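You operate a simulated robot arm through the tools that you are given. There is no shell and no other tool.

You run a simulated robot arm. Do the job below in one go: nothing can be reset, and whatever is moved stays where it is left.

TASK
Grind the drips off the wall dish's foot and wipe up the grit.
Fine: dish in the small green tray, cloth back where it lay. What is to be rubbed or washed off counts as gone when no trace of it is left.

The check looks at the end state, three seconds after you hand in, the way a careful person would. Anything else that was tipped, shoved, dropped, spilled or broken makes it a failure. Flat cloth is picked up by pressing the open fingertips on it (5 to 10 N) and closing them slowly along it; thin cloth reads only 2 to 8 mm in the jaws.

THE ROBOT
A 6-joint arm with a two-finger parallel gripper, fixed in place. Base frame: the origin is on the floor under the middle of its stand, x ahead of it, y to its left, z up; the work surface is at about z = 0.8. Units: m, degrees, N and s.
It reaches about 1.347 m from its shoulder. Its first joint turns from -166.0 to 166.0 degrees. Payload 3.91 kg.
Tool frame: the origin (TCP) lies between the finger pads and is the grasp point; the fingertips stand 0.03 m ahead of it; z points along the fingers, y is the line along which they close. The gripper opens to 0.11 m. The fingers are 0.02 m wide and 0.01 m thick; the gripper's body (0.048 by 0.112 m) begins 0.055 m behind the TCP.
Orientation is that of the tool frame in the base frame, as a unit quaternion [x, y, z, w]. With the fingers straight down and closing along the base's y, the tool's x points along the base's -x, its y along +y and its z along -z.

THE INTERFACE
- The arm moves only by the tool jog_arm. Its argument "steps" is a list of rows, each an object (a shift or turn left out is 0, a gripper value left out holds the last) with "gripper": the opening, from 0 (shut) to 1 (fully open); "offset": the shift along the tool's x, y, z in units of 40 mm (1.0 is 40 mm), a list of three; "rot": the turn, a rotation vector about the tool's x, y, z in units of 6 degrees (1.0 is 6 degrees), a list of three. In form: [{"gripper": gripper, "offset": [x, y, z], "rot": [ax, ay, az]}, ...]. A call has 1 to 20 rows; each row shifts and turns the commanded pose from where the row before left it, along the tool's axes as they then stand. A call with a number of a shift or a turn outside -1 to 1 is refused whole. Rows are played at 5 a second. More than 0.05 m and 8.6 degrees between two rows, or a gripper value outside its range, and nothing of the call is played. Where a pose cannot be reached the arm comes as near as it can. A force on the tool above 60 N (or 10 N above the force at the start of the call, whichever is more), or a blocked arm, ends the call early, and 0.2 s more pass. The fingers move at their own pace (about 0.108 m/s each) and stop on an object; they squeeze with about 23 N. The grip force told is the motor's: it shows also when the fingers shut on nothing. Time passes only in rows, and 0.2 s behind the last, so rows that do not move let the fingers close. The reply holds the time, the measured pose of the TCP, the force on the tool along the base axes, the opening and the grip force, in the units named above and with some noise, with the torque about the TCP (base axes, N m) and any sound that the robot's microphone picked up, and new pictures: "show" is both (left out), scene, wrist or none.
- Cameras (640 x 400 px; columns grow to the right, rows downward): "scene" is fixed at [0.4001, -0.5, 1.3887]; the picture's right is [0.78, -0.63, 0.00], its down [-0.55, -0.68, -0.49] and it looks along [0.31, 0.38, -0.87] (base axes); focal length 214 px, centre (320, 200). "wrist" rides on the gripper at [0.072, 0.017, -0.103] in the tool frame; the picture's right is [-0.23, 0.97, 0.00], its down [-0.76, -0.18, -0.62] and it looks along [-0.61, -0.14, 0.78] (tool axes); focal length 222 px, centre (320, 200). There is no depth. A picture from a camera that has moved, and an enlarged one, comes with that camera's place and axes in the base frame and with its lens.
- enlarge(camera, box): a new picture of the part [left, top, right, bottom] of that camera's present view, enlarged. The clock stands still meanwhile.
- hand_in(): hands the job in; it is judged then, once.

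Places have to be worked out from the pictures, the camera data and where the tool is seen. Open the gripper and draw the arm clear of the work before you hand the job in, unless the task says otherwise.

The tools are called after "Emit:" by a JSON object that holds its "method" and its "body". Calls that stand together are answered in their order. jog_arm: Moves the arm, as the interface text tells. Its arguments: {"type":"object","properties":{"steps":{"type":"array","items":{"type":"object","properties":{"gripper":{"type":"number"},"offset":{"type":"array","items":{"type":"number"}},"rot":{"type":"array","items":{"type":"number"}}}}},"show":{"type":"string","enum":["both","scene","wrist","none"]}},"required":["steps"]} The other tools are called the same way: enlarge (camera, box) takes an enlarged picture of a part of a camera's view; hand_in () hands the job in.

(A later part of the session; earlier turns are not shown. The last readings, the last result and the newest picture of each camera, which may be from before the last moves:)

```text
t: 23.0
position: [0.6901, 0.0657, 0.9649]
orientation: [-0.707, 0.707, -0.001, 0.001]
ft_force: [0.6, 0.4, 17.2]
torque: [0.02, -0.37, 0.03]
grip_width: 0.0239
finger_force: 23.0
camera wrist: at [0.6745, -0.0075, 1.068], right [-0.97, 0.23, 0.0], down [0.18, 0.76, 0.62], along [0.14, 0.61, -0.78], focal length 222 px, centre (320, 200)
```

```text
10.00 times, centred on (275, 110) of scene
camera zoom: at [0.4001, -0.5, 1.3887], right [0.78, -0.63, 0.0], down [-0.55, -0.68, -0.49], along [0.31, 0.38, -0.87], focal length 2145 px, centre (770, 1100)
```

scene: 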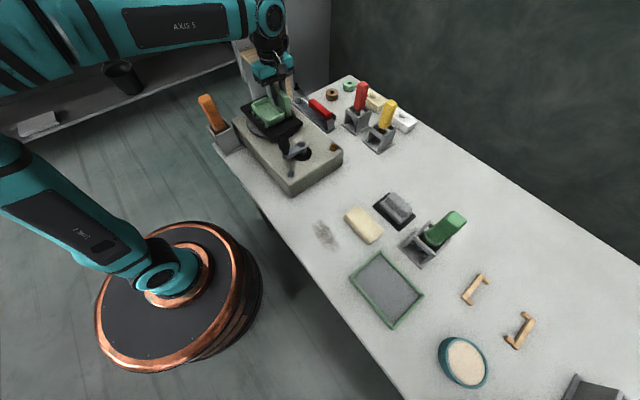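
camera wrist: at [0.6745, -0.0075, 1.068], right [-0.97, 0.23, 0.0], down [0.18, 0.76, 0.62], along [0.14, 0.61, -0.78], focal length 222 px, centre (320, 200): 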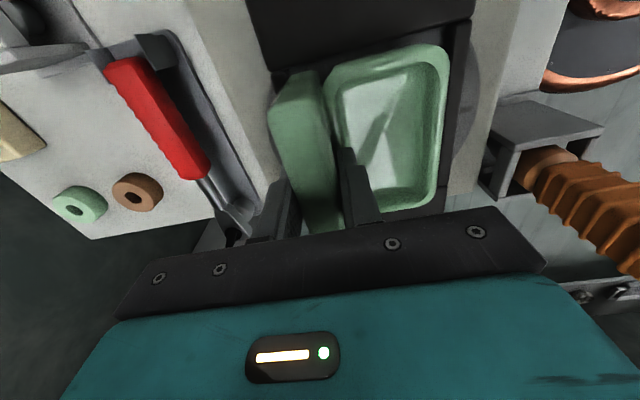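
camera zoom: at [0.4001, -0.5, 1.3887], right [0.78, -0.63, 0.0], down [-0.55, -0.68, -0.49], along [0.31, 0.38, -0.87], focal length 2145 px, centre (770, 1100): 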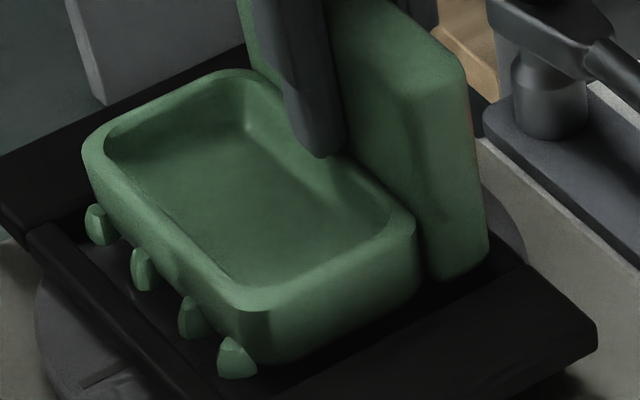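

The wall's heel sits over the rear bar, with room left at the drip side, so the dish needs to go about 4 mm toward -x. I lift 12 mm, shift, and check again.

Emit:
{"method": "jog_arm", "body": {"steps": [{"offset": [0, 0, -0.3]}, {"offset": [0, 0.1, 0]}, {"offset": [0, 0, 0]}]}}

Emit:
{"method": "enlarge", "body": {"camera": "scene", "box": [250, 90, 300, 130]}}

Emit:
{"method": "enlarge", "body": {"camera": "wrist", "box": [250, 20, 490, 180]}}

```text
t: 23.8
position: [0.6874, 0.0661, 0.9765]
orientation: [0.707, -0.707, 0.0, 0.0]
ft_force: [-0.1, 0.0, -4.7]
torque: [-0.01, -0.1, 0.0]
grip_width: 0.0238
finger_force: 23.1
camera wrist: at [0.6709, -0.0074, 1.0792], right [-0.97, 0.23, 0.0], down [0.18, 0.76, 0.62], along [0.14, 0.61, -0.78], focal length 222 px, centre (320, 200)
```

scene: 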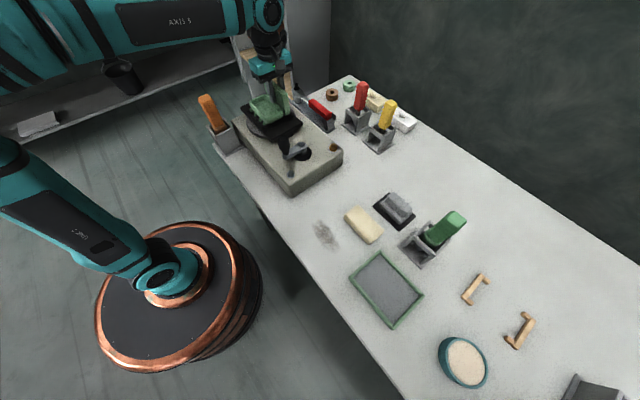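
wrist: 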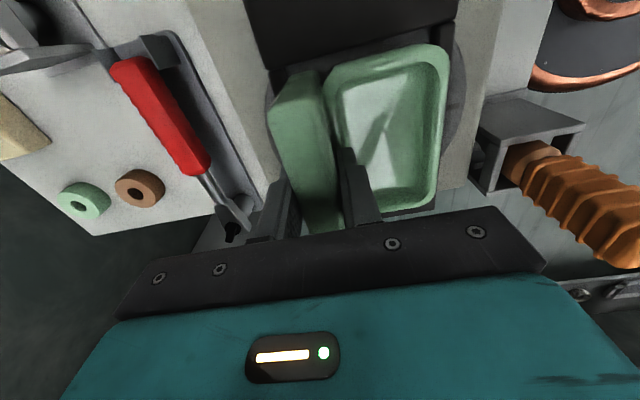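

```text
10.00 times, centred on (275, 110) of scene
camera zoom: at [0.4001, -0.5, 1.3887], right [0.78, -0.63, 0.0], down [-0.55, -0.68, -0.49], along [0.31, 0.38, -0.87], focal length 2145 px, centre (770, 1100)
```

zoom: 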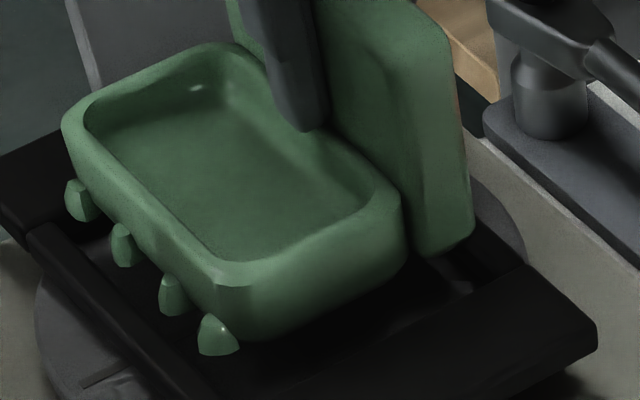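

```text
2.50 times, centred on (370, 100) of wrist
camera zoom: at [0.6709, -0.0074, 1.0792], right [-0.97, 0.23, 0.0], down [0.18, 0.76, 0.62], along [0.14, 0.61, -0.78], focal length 555 px, centre (195, 450)
```

zoom: 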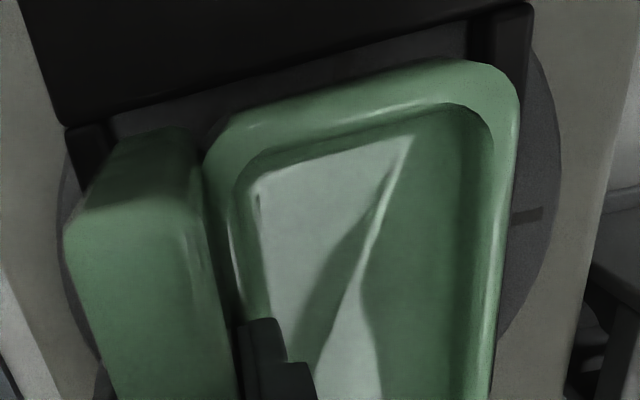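

Now drip tips (≈0.6035) and wall back (≈0.696) both lie inside the opening (≈0.599–0.7005) with a few mm to spare. I lower again in small steps.

Emit:
{"method": "jog_arm", "body": {"steps": [{"offset": [0, 0, 0.12]}, {"offset": [0, 0, 0.12]}, {"offset": [0, 0, 0.12]}, {"offset": [0, 0, 0]}], "show": "scene"}}

Emit:
{"method": "enlarge", "body": {"camera": "scene", "box": [250, 90, 300, 130]}}

```text
t: 24.8
position: [0.6851, 0.0656, 0.9617]
orientation: [-0.707, 0.707, 0.0, 0.0]
ft_force: [0.8, 0.3, -3.4]
torque: [-0.03, -0.08, 0.0]
grip_width: 0.0241
finger_force: 23.0
```

scene: 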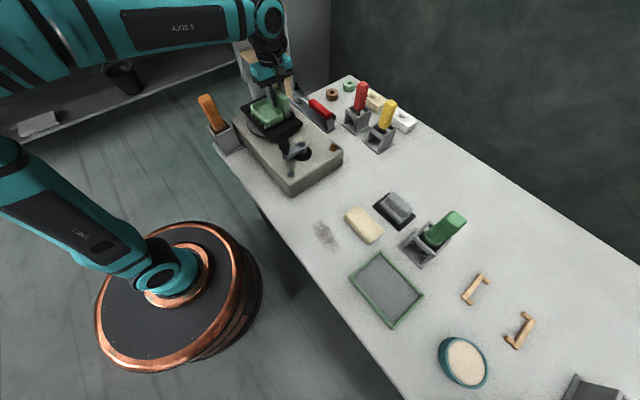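

```text
10.00 times, centred on (275, 110) of scene
camera zoom: at [0.4001, -0.5, 1.3887], right [0.78, -0.63, 0.0], down [-0.55, -0.68, -0.49], along [0.31, 0.38, -0.87], focal length 2145 px, centre (770, 1100)
```

zoom: 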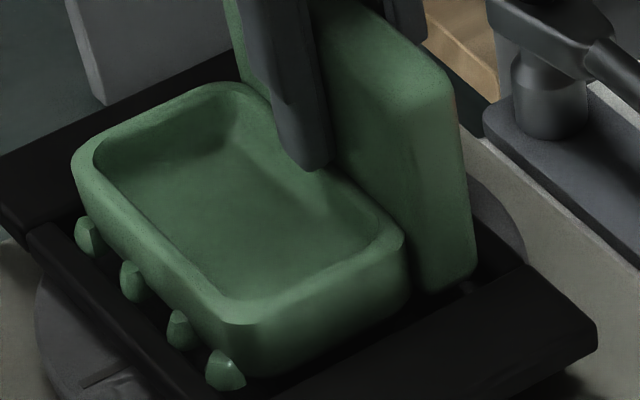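

No contact at z=0.9617, lower than before; it is passing through. I continue down a few millimetres at a time.

Emit:
{"method": "jog_arm", "body": {"steps": [{"offset": [0, 0, 0.1]}, {"offset": [0, 0, 0.1]}, {"offset": [0, 0, 0]}], "show": "none"}}

Emit:
{"method": "enlarge", "body": {"camera": "scene", "box": [250, 90, 300, 130]}}

```text
t: 25.6
position: [0.6862, 0.0665, 0.9529]
orientation: [-0.707, 0.707, 0.0, 0.0]
ft_force: [-0.7, -0.3, -3.1]
torque: [0.0, -0.05, -0.05]
grip_width: 0.0237
finger_force: 23.0
```

```text
10.00 times, centred on (275, 110) of scene
camera zoom: at [0.4001, -0.5, 1.3887], right [0.78, -0.63, 0.0], down [-0.55, -0.68, -0.49], along [0.31, 0.38, -0.87], focal length 2145 px, centre (770, 1100)
```

zoom: 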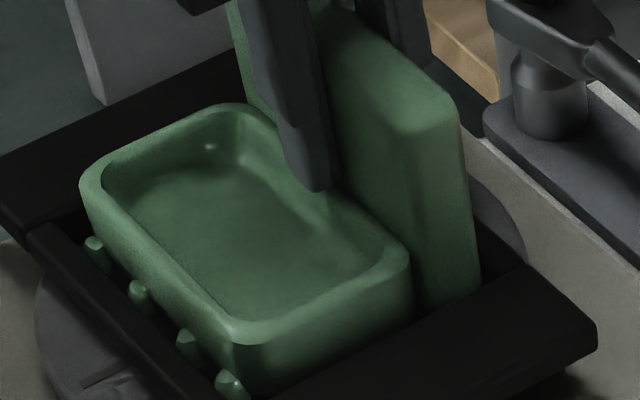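

Still free, and the drips are going down inside the opening. I continue another few millimetres.

Emit:
{"method": "jog_arm", "body": {"steps": [{"offset": [0, 0, 0.08]}, {"offset": [0, 0, 0.07]}, {"offset": [0, 0, 0]}], "show": "none"}}

```text
t: 26.4
position: [0.6877, 0.0674, 0.9492]
orientation: [-0.707, 0.707, 0.0, 0.0]
ft_force: [4.5, -0.4, 9.0]
torque: [-0.05, 0.64, 0.01]
grip_width: 0.0239
finger_force: 23.2
```

Contact now: +12 N net at the drip side (x≈0.606). I look to see whether the drips stand on the disc or touch the front bar.

Emit:
{"method": "enlarge", "body": {"camera": "scene", "box": [250, 90, 300, 130]}}

Emit:
{"method": "enlarge", "body": {"camera": "wrist", "box": [250, 20, 490, 180]}}

```text
10.00 times, centred on (275, 110) of scene
camera zoom: at [0.4001, -0.5, 1.3887], right [0.78, -0.63, 0.0], down [-0.55, -0.68, -0.49], along [0.31, 0.38, -0.87], focal length 2145 px, centre (770, 1100)
```

zoom: 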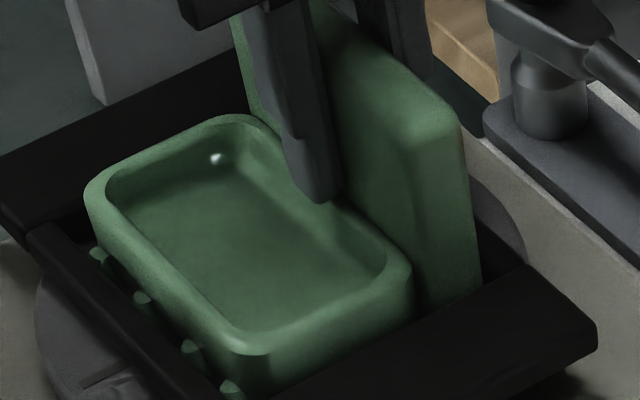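

```text
2.50 times, centred on (370, 100) of wrist
camera zoom: at [0.6709, -0.0065, 1.0521], right [-0.97, 0.23, 0.0], down [0.18, 0.76, 0.62], along [0.14, 0.61, -0.78], focal length 555 px, centre (195, 450)
```

zoom: 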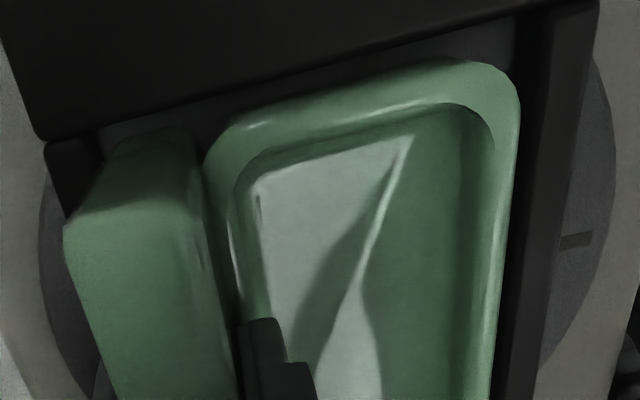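

The pan rim is now level with the frame and the drips stand inside it on the disc. I open the fingers slowly to let the dish settle.

Emit:
{"method": "jog_arm", "body": {"steps": [{"gripper": 0.24}, {"gripper": 0.28}, {"gripper": 0.34}, {"gripper": 0.42}, {"gripper": 0.5}, {"gripper": 0.5}], "show": "both"}}

Emit:
{"method": "enlarge", "body": {"camera": "scene", "box": [250, 90, 300, 130]}}

```text
t: 27.8
position: [0.6866, 0.0668, 0.9476]
orientation: [0.708, -0.706, 0.001, 0.0]
ft_force: [5.4, 0.6, 22.2]
torque: [-0.01, 0.46, 0.01]
grip_width: 0.052
finger_force: 0.1
camera wrist: at [0.6705, -0.0064, 1.052], right [-0.97, 0.23, 0.0], down [0.18, 0.76, 0.62], along [0.14, 0.61, -0.78], focal length 222 px, centre (320, 200)
```

scene: 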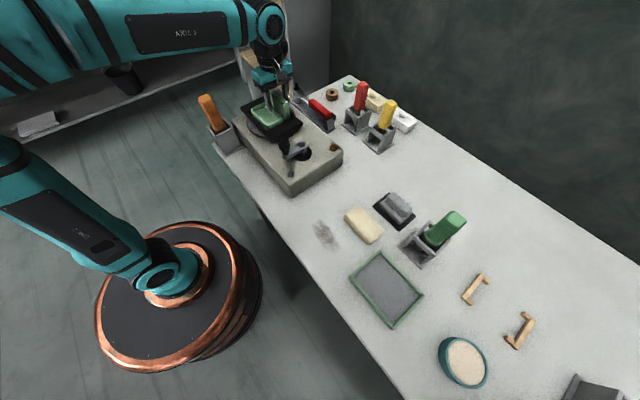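
wrist: 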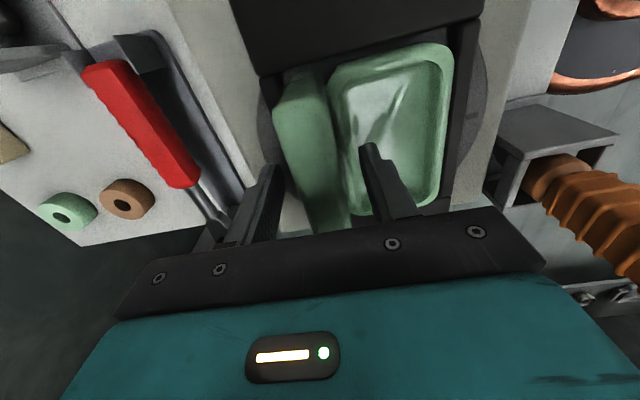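

```text
10.00 times, centred on (275, 110) of scene
camera zoom: at [0.4001, -0.5, 1.3887], right [0.78, -0.63, 0.0], down [-0.55, -0.68, -0.49], along [0.31, 0.38, -0.87], focal length 2145 px, centre (770, 1100)
```

zoom: 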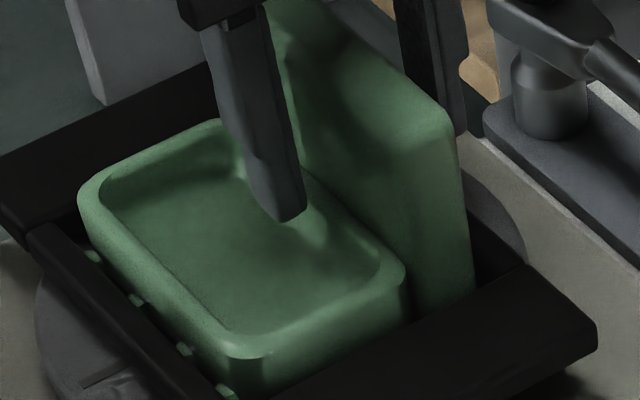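

The dish is released, but the fingertip presses on the pan rim (+22 N), so I raise the gripper right away and draw it up clear of the dish.

Emit:
{"method": "jog_arm", "body": {"steps": [{"offset": [0, 0, -0.2]}, {"offset": [0, 0, -0.4]}, {"offset": [0, 0, -0.8]}, {"offset": [0, 0, -1]}, {"offset": [0, 0, -1]}, {"offset": [0, 0, 0]}]}}

Emit:
{"method": "enlarge", "body": {"camera": "scene", "box": [240, 85, 310, 135]}}

Emit:
{"method": "enlarge", "body": {"camera": "wrist", "box": [240, 0, 480, 200]}}

```text
t: 29.2
position: [0.6854, 0.0654, 1.0862]
orientation: [0.708, -0.707, 0.0, 0.001]
ft_force: [0.0, -0.4, 0.6]
torque: [-0.01, 0.02, 0.0]
grip_width: 0.0548
finger_force: 0.1
camera wrist: at [0.6699, -0.007, 1.189], right [-0.97, 0.23, 0.0], down [0.18, 0.76, 0.62], along [0.14, 0.61, -0.78], focal length 222 px, centre (320, 200)
```

scene: 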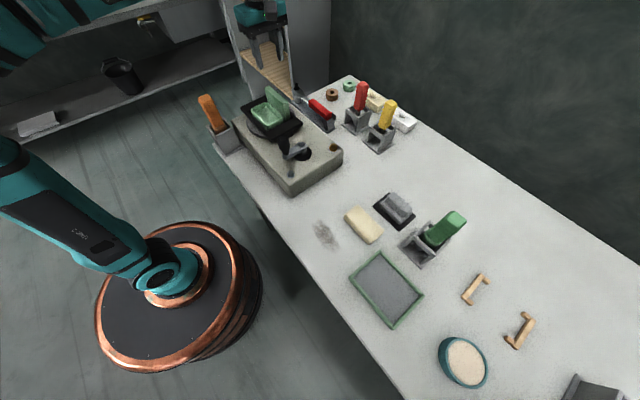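
wrist: 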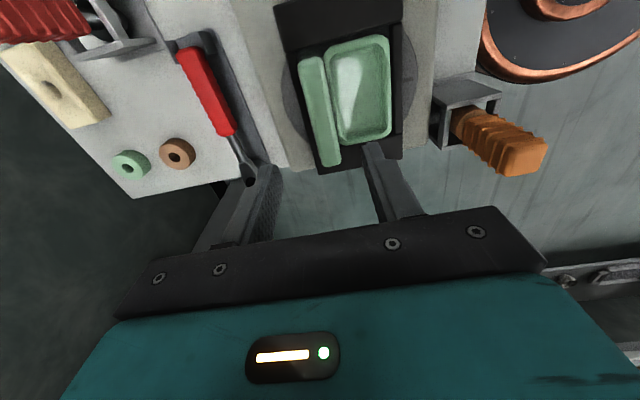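

```text
8.00 times, centred on (275, 110) of scene
camera zoom: at [0.4001, -0.5, 1.3887], right [0.78, -0.63, 0.0], down [-0.55, -0.68, -0.49], along [0.31, 0.38, -0.87], focal length 1716 px, centre (680, 920)
```

zoom: 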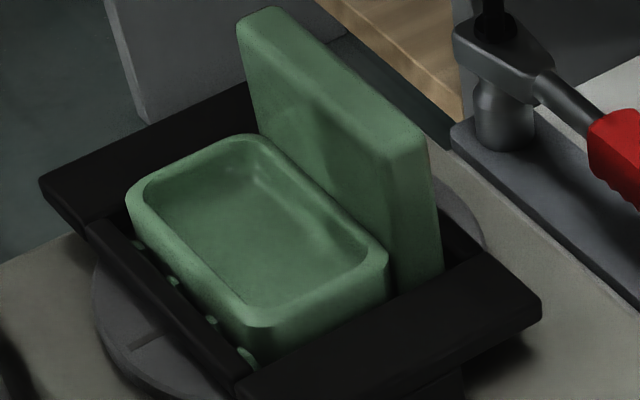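

```text
2.00 times, centred on (360, 100) of wrist
camera zoom: at [0.6699, -0.007, 1.189], right [-0.97, 0.23, 0.0], down [0.18, 0.76, 0.62], along [0.14, 0.61, -0.78], focal length 444 px, centre (240, 400)
```

zoom: 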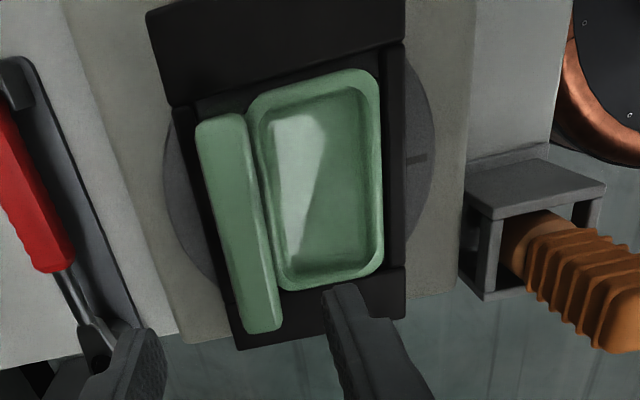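

The dish sits squarely in the frame on the disc. Next I measure the crank knob before gripping it.

Emit:
{"method": "enlarge", "body": {"camera": "scene", "box": [265, 125, 335, 175]}}

Emit:
{"method": "jog_arm", "body": {"steps": [{"gripper": 0.6, "offset": [0.9, 0.45, 0]}, {"offset": [0.9, 0.48, 0]}, {"offset": [0.9, 0.48, 0]}, {"offset": [0.9, 0.48, 0]}, {"offset": [0.85, 0.48, 0]}, {"offset": [0, 0, 0]}]}}

Emit:
{"method": "enlarge", "body": {"camera": "wrist", "box": [220, 0, 460, 200]}}

```text
8.00 times, centred on (300, 150) of scene
camera zoom: at [0.4001, -0.5, 1.3887], right [0.78, -0.63, 0.0], down [-0.55, -0.68, -0.49], along [0.31, 0.38, -0.87], focal length 1716 px, centre (480, 600)
```

zoom: 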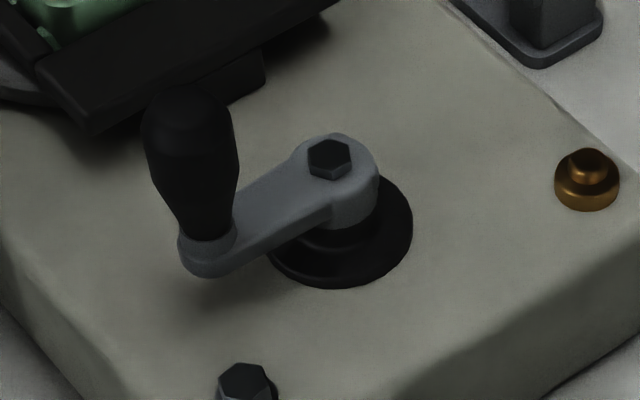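

```text
t: 30.6
position: [0.59, -0.1103, 1.0841]
orientation: [0.707, -0.707, 0.0, 0.001]
ft_force: [-0.1, 0.6, 0.0]
torque: [-0.04, 0.03, -0.03]
grip_width: 0.0661
finger_force: 0.1
camera wrist: at [0.5744, -0.1838, 1.1869], right [-0.97, 0.23, 0.0], down [0.18, 0.76, 0.62], along [0.14, 0.61, -0.78], focal length 222 px, centre (320, 200)
```

scene: 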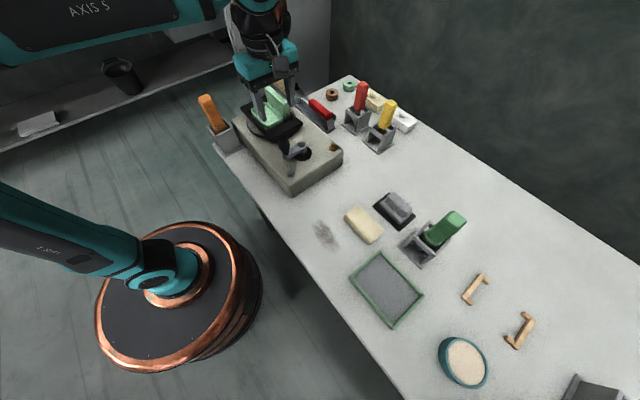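
wrist: 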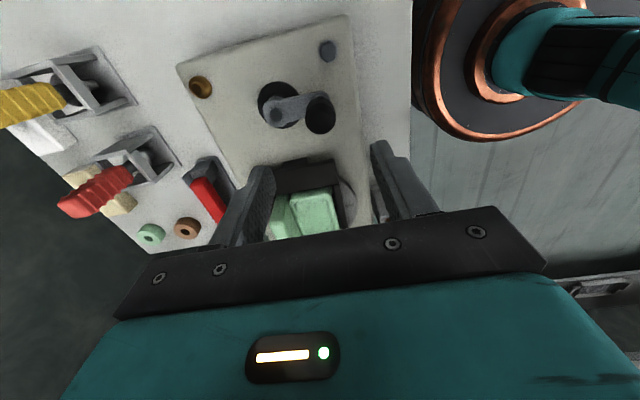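

```text
2.00 times, centred on (340, 100) of wrist
camera zoom: at [0.5744, -0.1838, 1.1869], right [-0.97, 0.23, 0.0], down [0.18, 0.76, 0.62], along [0.14, 0.61, -0.78], focal length 444 px, centre (280, 400)
```

zoom: 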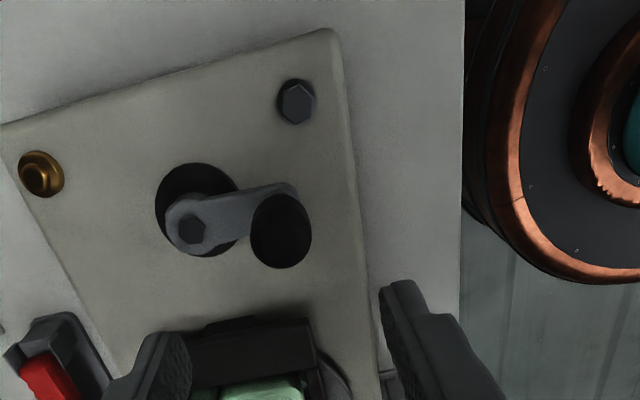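

Knob axis ≈ (0.590, -0.110), top ≈ z 0.965, arm top ≈ 0.915; hub ≈ (0.6446, -0.1097), so the crank radius is ≈ 0.055. I lower over the knob so the tips stay above the crank arm.

Emit:
{"method": "jog_arm", "body": {"steps": [{"offset": [0, 0, 0.9]}, {"offset": [0, 0, 0.9]}, {"offset": [0, 0, 0.8]}, {"offset": [0, 0, 0.6]}, {"offset": [0, 0, 0]}]}}

Emit:
{"method": "enlarge", "body": {"camera": "scene", "box": [250, 100, 330, 170]}}

Emit:
{"method": "enlarge", "body": {"camera": "wrist", "box": [220, 60, 420, 240]}}

```text
t: 31.8
position: [0.592, -0.1113, 0.956]
orientation: [0.707, -0.707, 0.0, 0.0]
ft_force: [-0.6, -0.3, 0.2]
torque: [-0.01, 0.02, -0.03]
grip_width: 0.0662
finger_force: 0.1
camera wrist: at [0.576, -0.1846, 1.0602], right [-0.97, 0.23, 0.0], down [0.18, 0.76, 0.62], along [0.14, 0.61, -0.78], focal length 222 px, centre (320, 200)
```

scene: 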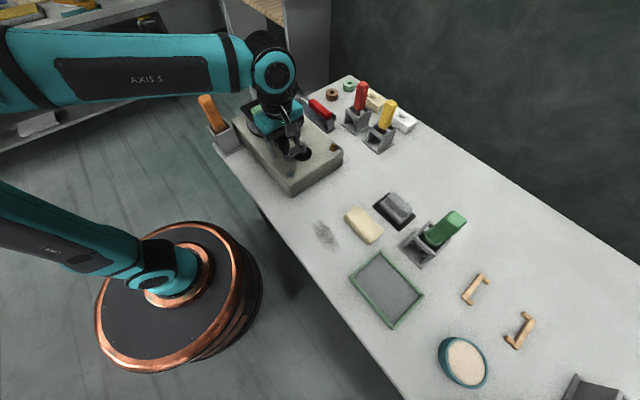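
wrist: 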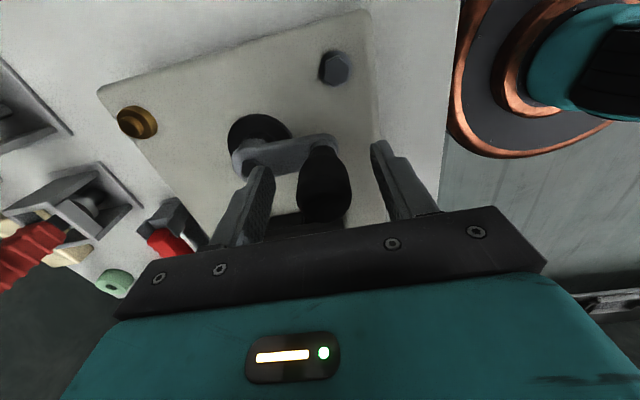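

```text
5.71 times, centred on (290, 135) of scene
camera zoom: at [0.4001, -0.5, 1.3887], right [0.78, -0.63, 0.0], down [-0.55, -0.68, -0.49], along [0.31, 0.38, -0.87], focal length 1226 px, centre (491, 571)
```

zoom: 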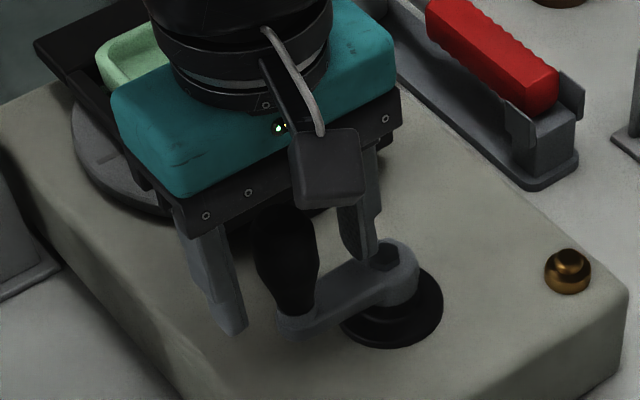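

```text
2.22 times, centred on (320, 150) of wrist
camera zoom: at [0.576, -0.1846, 1.0602], right [-0.97, 0.23, 0.0], down [0.18, 0.76, 0.62], along [0.14, 0.61, -0.78], focal length 494 px, centre (320, 311)
```

zoom: 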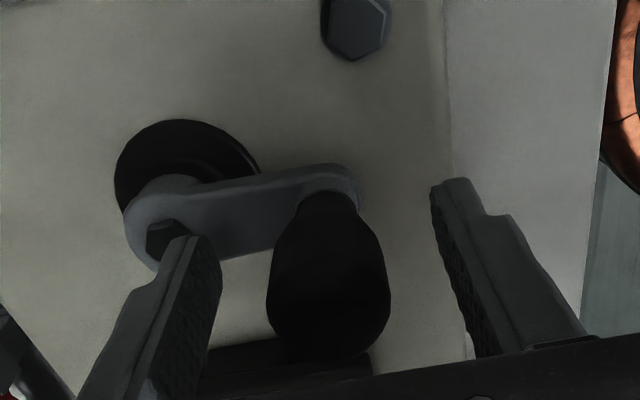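

The knob is between the fingers with no contact. I close gently on it.

Emit:
{"method": "jog_arm", "body": {"steps": [{"gripper": 0.45}, {"gripper": 0.36}, {"gripper": 0.3}, {"gripper": 0.25}, {"gripper": 0.2}, {"gripper": 0.15}, {"gripper": 0.15}]}}

Emit:
{"method": "enlarge", "body": {"camera": "wrist", "box": [220, 60, 420, 240]}}

```text
t: 33.4
position: [0.591, -0.1125, 0.9565]
orientation: [-0.706, 0.708, 0.0, -0.001]
ft_force: [-38.1, 0.5, -12.7]
torque: [-0.04, 0.75, 0.06]
grip_width: 0.0297
finger_force: 45.2
camera wrist: at [0.5743, -0.1848, 1.0604], right [-0.97, 0.23, 0.0], down [0.18, 0.76, 0.62], along [0.14, 0.61, -0.78], focal length 222 px, centre (320, 200)
```

scene: 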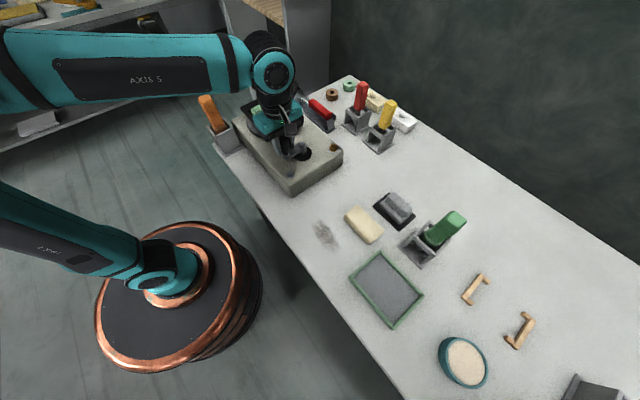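
wrist: 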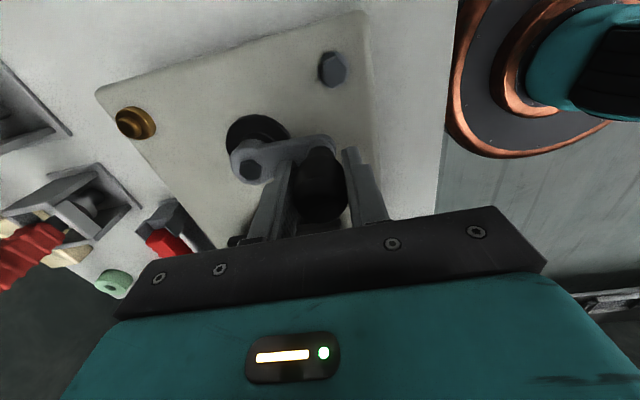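

```text
2.22 times, centred on (320, 150) of wrist
camera zoom: at [0.5743, -0.1848, 1.0604], right [-0.97, 0.23, 0.0], down [0.18, 0.76, 0.62], along [0.14, 0.61, -0.78], focal length 494 px, centre (320, 311)
```

zoom: 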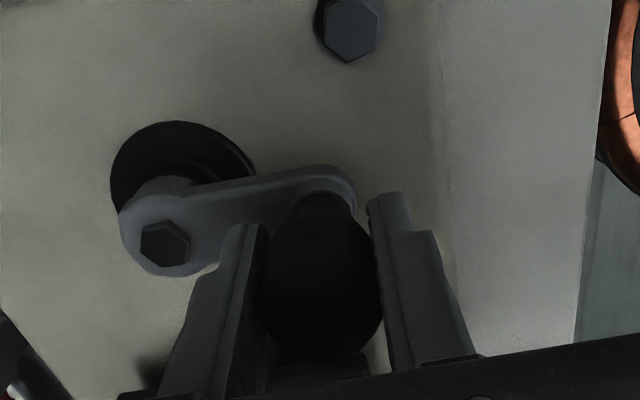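

Grip shut on the knob (30 mm), but the force shows the tool is off-centre by a couple of mm (−38 N in x). I shift the tool toward -x slightly to relax it.

Emit:
{"method": "jog_arm", "body": {"steps": [{"offset": [0, 0.03, 0]}, {"offset": [0, 0.02, 0]}, {"offset": [0, 0, 0]}], "show": "none"}}

```text
t: 34.2
position: [0.5896, -0.1115, 0.9575]
orientation: [0.707, -0.707, 0.001, -0.001]
ft_force: [-15.5, -0.1, -0.8]
torque: [-0.02, 0.22, 0.03]
grip_width: 0.0298
finger_force: 45.0
```

That cut the side force to -15 N; another 1.4 mm should null it.

Emit:
{"method": "jog_arm", "body": {"steps": [{"offset": [0, 0.035, 0]}, {"offset": [0, 0, 0]}], "show": "none"}}

```text
t: 34.8
position: [0.5896, -0.1106, 0.9562]
orientation: [-0.707, 0.707, -0.002, 0.001]
ft_force: [10.9, -1.2, 13.8]
torque: [-0.04, -0.31, -0.02]
grip_width: 0.0296
finger_force: 45.0
```

The knob centre is about (0.589, -0.111). I now turn the crank a quarter (counter-clockwise seen from above) about the hub and check the forces.

Emit:
{"method": "jog_arm", "body": {"steps": [{"offset": [0.4288, -0.0879, 0]}, {"offset": [0.3868, -0.1971, 0]}, {"offset": [0.307, -0.307, 0]}, {"offset": [0.1971, -0.3868, 0]}, {"offset": [0.0679, -0.4288, 0]}, {"offset": [0, 0, 0]}]}}

Emit:
{"method": "enlarge", "body": {"camera": "scene", "box": [230, 80, 330, 180]}}

```text
t: 35.2
position: [0.591, -0.1192, 0.9575]
orientation: [0.709, -0.705, -0.004, -0.001]
ft_force: [-3.4, 62.9, 5.5]
torque: [1.43, -0.01, 0.02]
grip_width: 0.0288
finger_force: 44.5
stopped in row 2: the force on the tool passed its limit at 100 N (the readings are from after the stop); the commanded pose is now the measured one
camera wrist: at [0.5747, -0.1925, 1.0596], right [-0.97, 0.22, 0.0], down [0.18, 0.76, 0.63], along [0.14, 0.61, -0.78], focal length 222 px, centre (320, 200)
```

scene: 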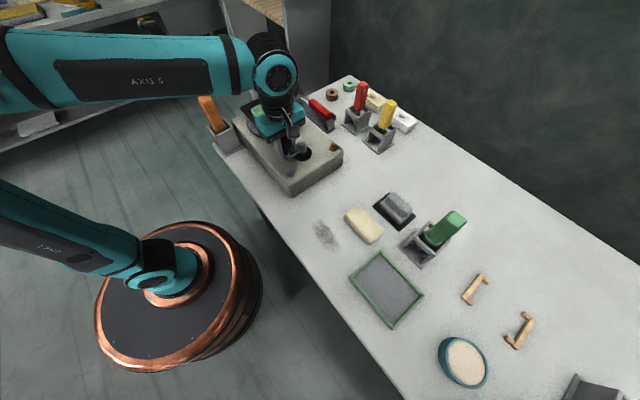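
wrist: 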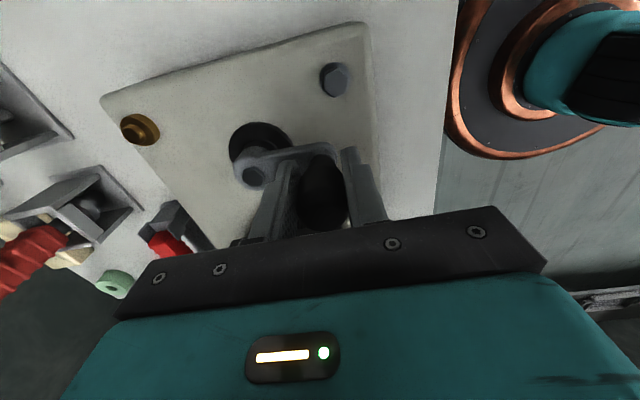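

```text
4.00 times, centred on (280, 130) of scene
camera zoom: at [0.4001, -0.5, 1.3887], right [0.78, -0.63, 0.0], down [-0.55, -0.68, -0.49], along [0.31, 0.38, -0.87], focal length 858 px, centre (480, 480)
```

zoom: 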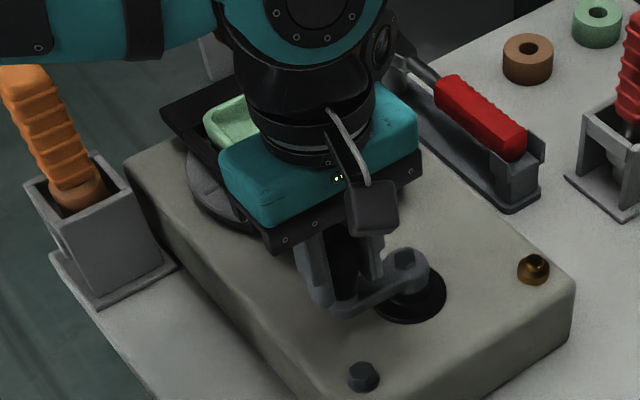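

The crank resisted hard in that direction (about 60–100 N after ~8 mm), so it may only turn the other way. I back off and try slowly toward +y.

Emit:
{"method": "jog_arm", "body": {"steps": [{"offset": [-0.1, 0, 0]}, {"offset": [-0.1, 0, 0]}, {"offset": [0, 0, 0]}], "show": "none"}}

```text
t: 36.0
position: [0.591, -0.1144, 0.9577]
orientation: [0.708, -0.706, -0.002, -0.001]
ft_force: [-16.5, -1.4, 3.7]
torque: [-1.4, 0.37, 0.16]
grip_width: 0.0285
finger_force: 45.0
```

Emit:
{"method": "jog_arm", "body": {"steps": [{"offset": [-0.08, 0.03, 0]}, {"offset": [-0.08, 0, 0]}, {"offset": [-0.08, 0, 0]}, {"offset": [0, 0, 0]}], "show": "wrist"}}

Emit:
{"method": "enlarge", "body": {"camera": "wrist", "box": [220, 60, 420, 240]}}

```text
t: 37.2
position: [0.5905, -0.1055, 0.957]
orientation: [0.707, -0.707, 0.0, -0.003]
ft_force: [26.9, -7.8, -5.0]
torque: [-0.43, -0.98, -0.23]
grip_width: 0.0287
finger_force: 44.9
stopped in row 4: the force on the tool passed its limit at 62 N (the readings are from after the stop); the commanded pose is now the measured one
camera wrist: at [0.5753, -0.1793, 1.0598], right [-0.97, 0.23, 0.0], down [0.17, 0.76, 0.63], along [0.14, 0.61, -0.78], focal length 222 px, centre (320, 200)
```

wrist: 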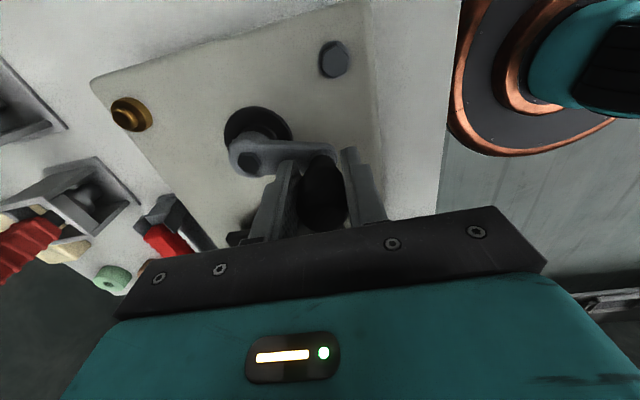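

```text
2.22 times, centred on (320, 150) of wrist
camera zoom: at [0.5753, -0.1793, 1.0598], right [-0.97, 0.23, 0.0], down [0.17, 0.76, 0.63], along [0.14, 0.61, -0.78], focal length 494 px, centre (320, 311)
```

zoom: 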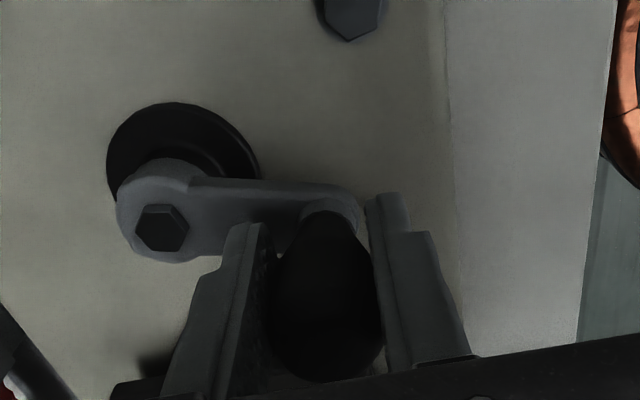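

The crank turned with the +y push (clockwise), while radial misfit in x built up force. I let it settle and read the forces at rest.

Emit:
{"method": "jog_arm", "body": {"steps": [{"offset": [0, 0, 0]}, {"offset": [0, 0, 0]}], "show": "none"}}

```text
t: 37.8
position: [0.5903, -0.1062, 0.9586]
orientation: [0.708, -0.707, -0.001, -0.002]
ft_force: [37.6, -11.9, -2.2]
torque: [-0.51, -0.95, -0.31]
grip_width: 0.0284
finger_force: 44.9
```

A radial load of +38 N means the tool should sit ~3 mm more toward +x. I correct that and follow the arc clockwise for about 36°.

Emit:
{"method": "jog_arm", "body": {"steps": [{"offset": [0, -0.08, 0]}, {"offset": [-0.2825, -0.07, 0]}, {"offset": [-0.26, -0.1275, 0]}, {"offset": [-0.23, -0.18, 0]}, {"offset": [0, 0, 0]}], "show": "wrist"}}

Emit:
{"method": "enlarge", "body": {"camera": "wrist", "box": [220, 60, 420, 240]}}

```text
t: 39.0
position: [0.6114, -0.0756, 0.9573]
orientation: [0.707, -0.707, 0.0, -0.002]
ft_force: [18.9, -29.6, 6.4]
torque: [-0.59, -0.25, -0.17]
grip_width: 0.0288
finger_force: 45.1
camera wrist: at [0.5941, -0.1496, 1.0599], right [-0.97, 0.23, 0.0], down [0.17, 0.76, 0.63], along [0.14, 0.61, -0.78], focal length 222 px, centre (320, 200)
```

wrist: 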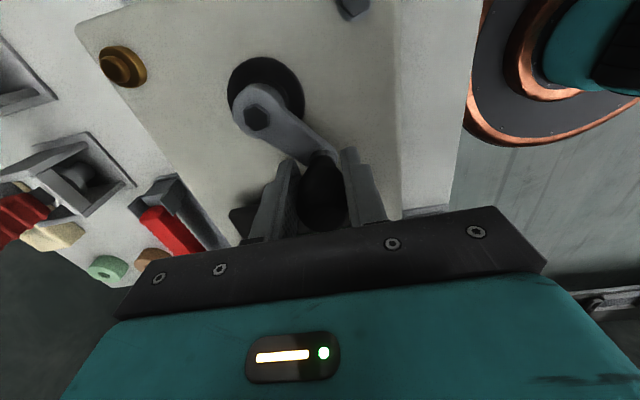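

```text
2.22 times, centred on (320, 150) of wrist
camera zoom: at [0.5941, -0.1496, 1.0599], right [-0.97, 0.23, 0.0], down [0.17, 0.76, 0.63], along [0.14, 0.61, -0.78], focal length 494 px, centre (320, 311)
```

zoom: 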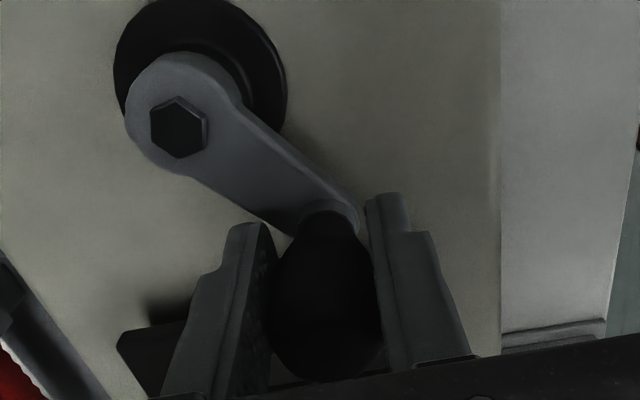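

The crank turns easily this way (tangential force only ~6 N), with ~35 N radial misfit, meaning my radius is ~3 mm too large. I correct inward and continue the arc with a smaller radius.

Emit:
{"method": "jog_arm", "body": {"steps": [{"offset": [0.055, -0.05, 0]}, {"offset": [-0.165, -0.29, 0]}, {"offset": [-0.0825, -0.3225, 0]}, {"offset": [0.0025, -0.3325, 0]}, {"offset": [0, 0, 0]}], "show": "wrist"}}

Emit:
{"method": "enlarge", "body": {"camera": "wrist", "box": [220, 20, 420, 240]}}

```text
t: 40.2
position: [0.6466, -0.0638, 0.9569]
orientation: [0.708, -0.706, -0.002, -0.002]
ft_force: [0.5, 39.9, 3.6]
torque: [1.25, 0.09, 0.01]
grip_width: 0.0281
finger_force: 45.6
camera wrist: at [0.632, -0.1374, 1.0598], right [-0.97, 0.22, 0.0], down [0.17, 0.76, 0.63], along [0.14, 0.61, -0.78], focal length 222 px, centre (320, 200)
```

wrist: 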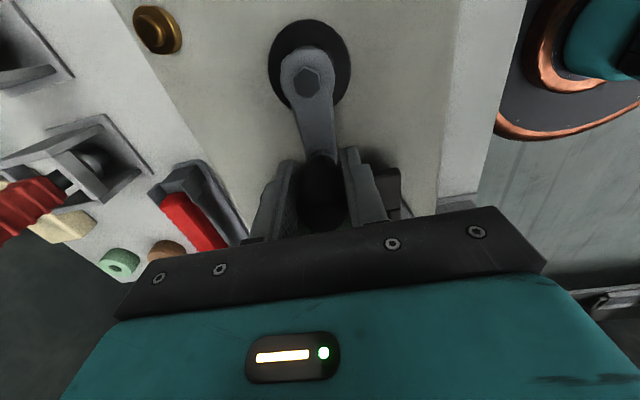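

```text
1.82 times, centred on (320, 130) of wrist
camera zoom: at [0.632, -0.1374, 1.0598], right [-0.97, 0.22, 0.0], down [0.17, 0.76, 0.63], along [0.14, 0.61, -0.78], focal length 404 px, centre (320, 327)
```

zoom: 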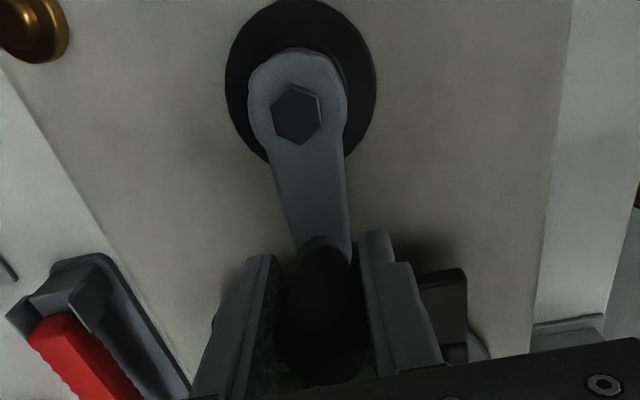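

All points fit hub (0.6446, -0.1116), r = 0.056, if the knob sits 8 mm toward +y of the TCP, near the finger edge. I open, re-centre by 8 mm in +y, and regrip.

Emit:
{"method": "jog_arm", "body": {"steps": [{"gripper": 0.42}, {"gripper": 0.45}, {"gripper": 0.45}, {"offset": [-0.2, 0, 0]}, {"offset": [0, 0, 0]}]}}

Emit:
{"method": "enlarge", "body": {"camera": "wrist", "box": [220, 20, 420, 240]}}

Emit:
{"method": "enlarge", "body": {"camera": "scene", "box": [240, 80, 340, 180]}}

```text
t: 41.4
position: [0.6477, -0.0577, 0.9574]
orientation: [0.708, -0.706, -0.001, -0.002]
ft_force: [-0.5, 0.2, -0.9]
torque: [-0.05, -0.03, 0.01]
grip_width: 0.0496
finger_force: 0.0
camera wrist: at [0.6317, -0.132, 1.0599], right [-0.97, 0.23, 0.0], down [0.18, 0.76, 0.63], along [0.14, 0.61, -0.78], focal length 222 px, centre (320, 200)
```

scene: 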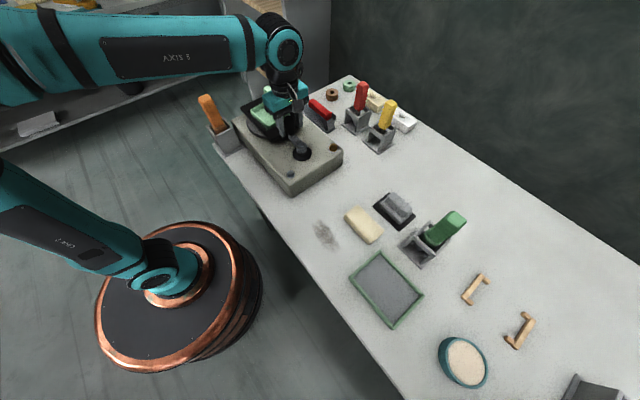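
wrist: 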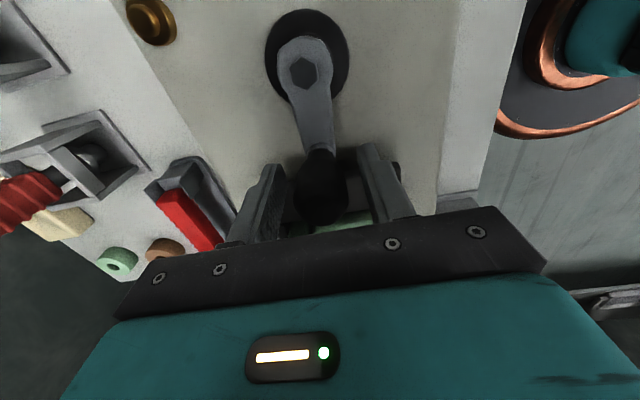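

```text
1.82 times, centred on (320, 130) of wrist
camera zoom: at [0.6317, -0.132, 1.0599], right [-0.97, 0.23, 0.0], down [0.18, 0.76, 0.63], along [0.14, 0.61, -0.78], focal length 404 px, centre (320, 327)
```

zoom: 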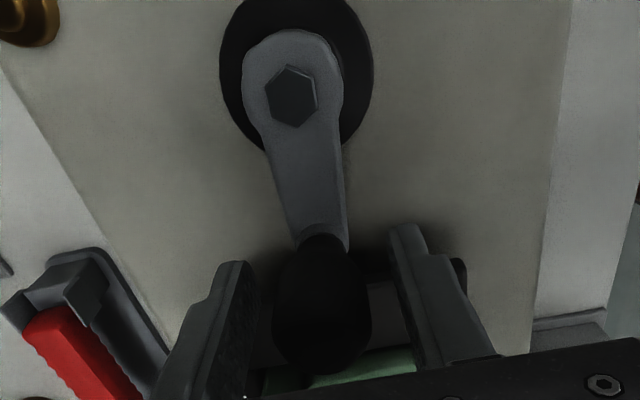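

```text
4.00 times, centred on (290, 130) of scene
camera zoom: at [0.4001, -0.5, 1.3887], right [0.78, -0.63, 0.0], down [-0.55, -0.68, -0.49], along [0.31, 0.38, -0.87], focal length 858 px, centre (440, 480)
```

zoom: 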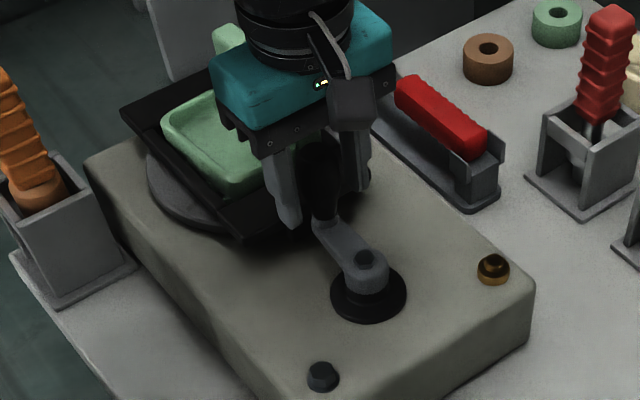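

Re-centred. I close again and read the forces.

Emit:
{"method": "jog_arm", "body": {"steps": [{"offset": [-0.04, 0.015, 0]}, {"gripper": 0.32}, {"gripper": 0.28}, {"gripper": 0.24}, {"gripper": 0.2}, {"gripper": 0.15}, {"gripper": 0.15}], "show": "none"}}

```text
t: 43.0
position: [0.6477, -0.0574, 0.9578]
orientation: [0.708, -0.706, 0.0, -0.002]
ft_force: [-0.1, 1.1, 0.0]
torque: [0.05, 0.0, 0.01]
grip_width: 0.0285
finger_force: 45.4
```

Forces are near zero now. I continue clockwise on the r = 0.056 circle for 45° and check.

Emit:
{"method": "jog_arm", "body": {"steps": [{"offset": [0.0665, -0.3594, 0]}, {"offset": [0.1574, -0.3298, 0]}, {"offset": [0.2374, -0.2779, 0]}, {"offset": [0, 0, 0]}], "show": "none"}}

```text
t: 44.0
position: [0.6878, -0.0752, 0.9574]
orientation: [0.708, -0.706, -0.002, -0.002]
ft_force: [4.7, 3.3, -1.9]
torque: [0.16, -0.04, -0.02]
grip_width: 0.0286
finger_force: 45.0
```

Very small forces, so the circle fits. I continue another 45° and onward a quarter.

Emit:
{"method": "jog_arm", "body": {"steps": [{"offset": [0.3011, -0.2071, 0]}, {"offset": [0.3445, -0.1219, 0]}, {"offset": [0.3643, -0.0287, 0]}, {"offset": [0, 0, 0]}], "show": "none"}}

```text
t: 45.0
position: [0.6996, -0.115, 0.9549]
orientation: [0.708, -0.707, -0.001, -0.002]
ft_force: [-14.2, 1.9, -6.5]
torque: [-0.15, 0.2, 0.0]
grip_width: 0.0286
finger_force: 44.7
```

A mild -14 N radial load, about 1 mm too wide. I trim it and go on another quarter turn.

Emit:
{"method": "jog_arm", "body": {"steps": [{"offset": [0.3549, 0.0857, 0]}, {"offset": [0.3257, 0.1554, 0]}, {"offset": [0.2744, 0.2344, 0]}, {"offset": [0.2045, 0.2973, 0]}, {"offset": [0.1204, 0.3402, 0]}, {"offset": [0.0283, 0.3597, 0]}, {"offset": [0, 0, 0]}], "show": "wrist"}}

```text
t: 46.6
position: [0.6424, -0.1671, 0.9572]
orientation: [0.708, -0.706, 0.0, -0.003]
ft_force: [1.9, 24.6, -1.7]
torque: [0.81, -0.04, -0.02]
grip_width: 0.0286
finger_force: 45.0
camera wrist: at [0.6272, -0.2406, 1.06], right [-0.97, 0.23, 0.0], down [0.17, 0.76, 0.63], along [0.14, 0.61, -0.78], focal length 222 px, centre (320, 200)
```

wrist: 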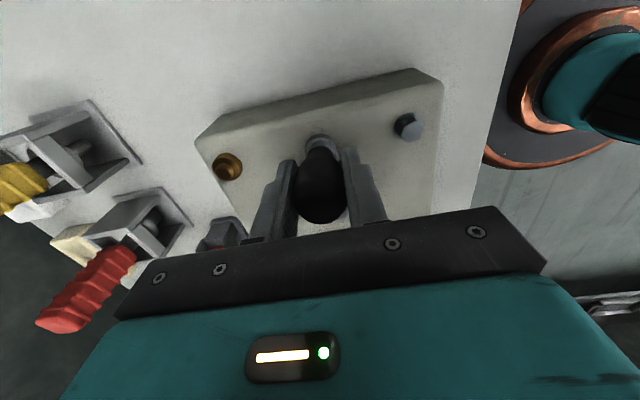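

The zero-force circle works out as centre (0.6446, -0.1123), r = 0.055. Before doing a full turn I check on the dish in the frame.

Emit:
{"method": "enlarge", "body": {"camera": "scene", "box": [225, 75, 325, 165]}}

Emit:
{"method": "jog_arm", "body": {"steps": [{"offset": [-0.1444, 0.4208, 0]}, {"offset": [-0.2151, 0.3726, 0]}, {"offset": [-0.3197, 0.2878, 0]}, {"offset": [-0.393, 0.175, 0]}, {"offset": [-0.4278, 0.045, 0]}, {"offset": [0, 0, 0]}], "show": "none"}}

```text
4.44 times, centred on (275, 120) of scene
camera zoom: at [0.4001, -0.5, 1.3887], right [0.78, -0.63, 0.0], down [-0.55, -0.68, -0.49], along [0.31, 0.38, -0.87], focal length 953 px, centre (520, 556)
```

zoom: 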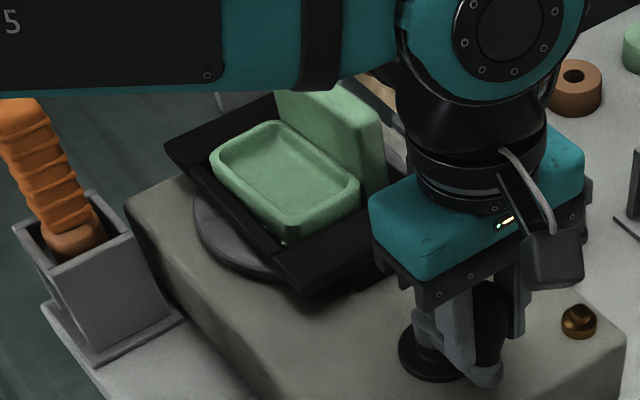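

```text
t: 48.0
position: [0.5904, -0.1072, 0.9581]
orientation: [0.708, -0.706, -0.002, -0.003]
ft_force: [-8.0, 0.4, -11.1]
torque: [0.08, 0.09, 0.0]
grip_width: 0.0287
finger_force: 44.5
```

The dish is still seated and the quarter went with small forces. I do a full turn and read the forces.

Emit:
{"method": "jog_arm", "body": {"steps": [{"offset": [-0.4208, -0.0894, 0]}, {"offset": [-0.3726, -0.2151, 0]}, {"offset": [-0.2878, -0.3197, 0]}, {"offset": [-0.175, -0.393, 0]}, {"offset": [-0.045, -0.4278, 0]}, {"offset": [0.0894, -0.4208, 0]}, {"offset": [0.2151, -0.3726, 0]}, {"offset": [0.3197, -0.2878, 0]}, {"offset": [0.393, -0.175, 0]}, {"offset": [0.4278, -0.045, 0]}, {"offset": [0.4208, 0.0894, 0]}, {"offset": [0.3726, 0.2151, 0]}, {"offset": [0.2878, 0.3197, 0]}, {"offset": [0.175, 0.393, 0]}, {"offset": [0.045, 0.4278, 0]}, {"offset": [-0.0894, 0.4208, 0]}, {"offset": [-0.2151, 0.3726, 0]}, {"offset": [-0.3197, 0.2878, 0]}, {"offset": [-0.393, 0.175, 0]}, {"offset": [-0.4278, 0.045, 0]}], "show": "both"}}

Emit:
{"method": "enlarge", "body": {"camera": "scene", "box": [225, 75, 325, 165]}}

```text
t: 52.2
position: [0.5905, -0.1108, 0.9579]
orientation: [0.708, -0.707, 0.0, -0.002]
ft_force: [13.1, -35.9, -8.8]
torque: [-1.32, -0.31, -0.02]
grip_width: 0.0285
finger_force: 45.6
camera wrist: at [0.5737, -0.1854, 1.0604], right [-0.97, 0.23, 0.0], down [0.18, 0.76, 0.63], along [0.14, 0.61, -0.78], focal length 222 px, centre (320, 200)
```

scene: 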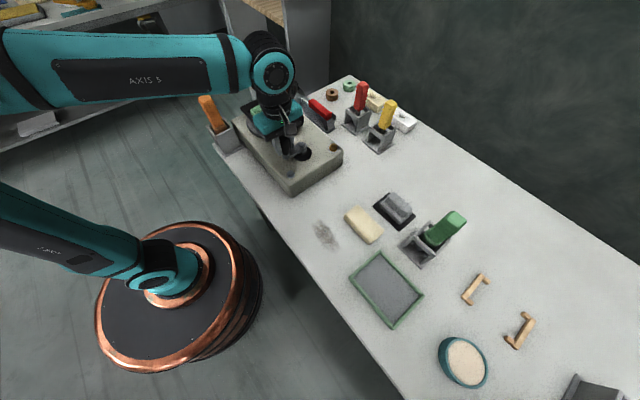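
wrist: 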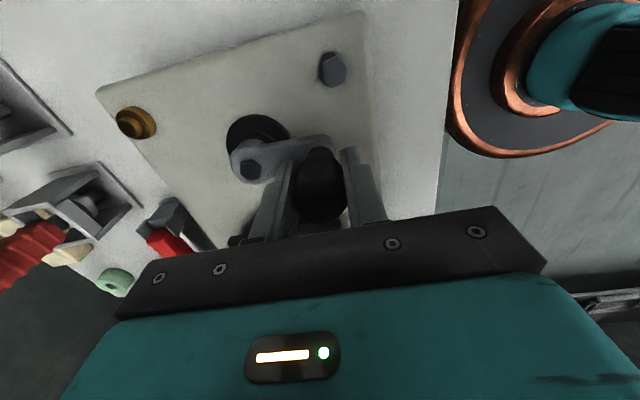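

```text
4.44 times, centred on (275, 120) of scene
camera zoom: at [0.4001, -0.5, 1.3887], right [0.78, -0.63, 0.0], down [-0.55, -0.68, -0.49], along [0.31, 0.38, -0.87], focal length 953 px, centre (520, 556)
```

zoom: 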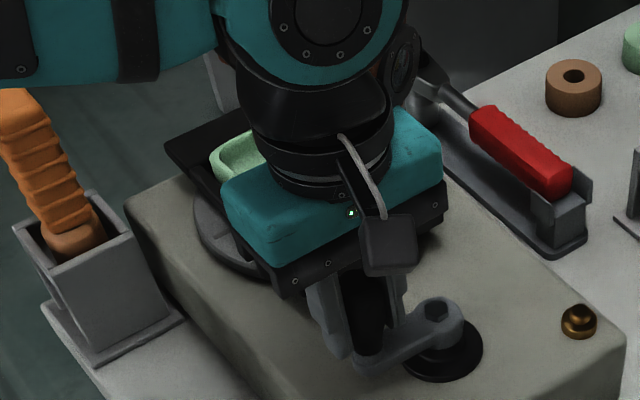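

One full turn done. The last reading shows 36 N tangential; I hold to see whether it settles.

Emit:
{"method": "jog_arm", "body": {"steps": [{"offset": [0, 0, 0]}, {"offset": [0, 0, 0]}], "show": "none"}}

```text
t: 52.7
position: [0.5893, -0.1122, 0.9581]
orientation: [0.708, -0.706, 0.002, -0.001]
ft_force: [10.1, -62.5, -3.8]
torque: [-1.43, -0.19, -0.03]
grip_width: 0.0288
finger_force: 44.5
stopped in row 2: the force on the tool passed its limit at 62 N (the readings are from after the stop); the commanded pose is now the measured one
```

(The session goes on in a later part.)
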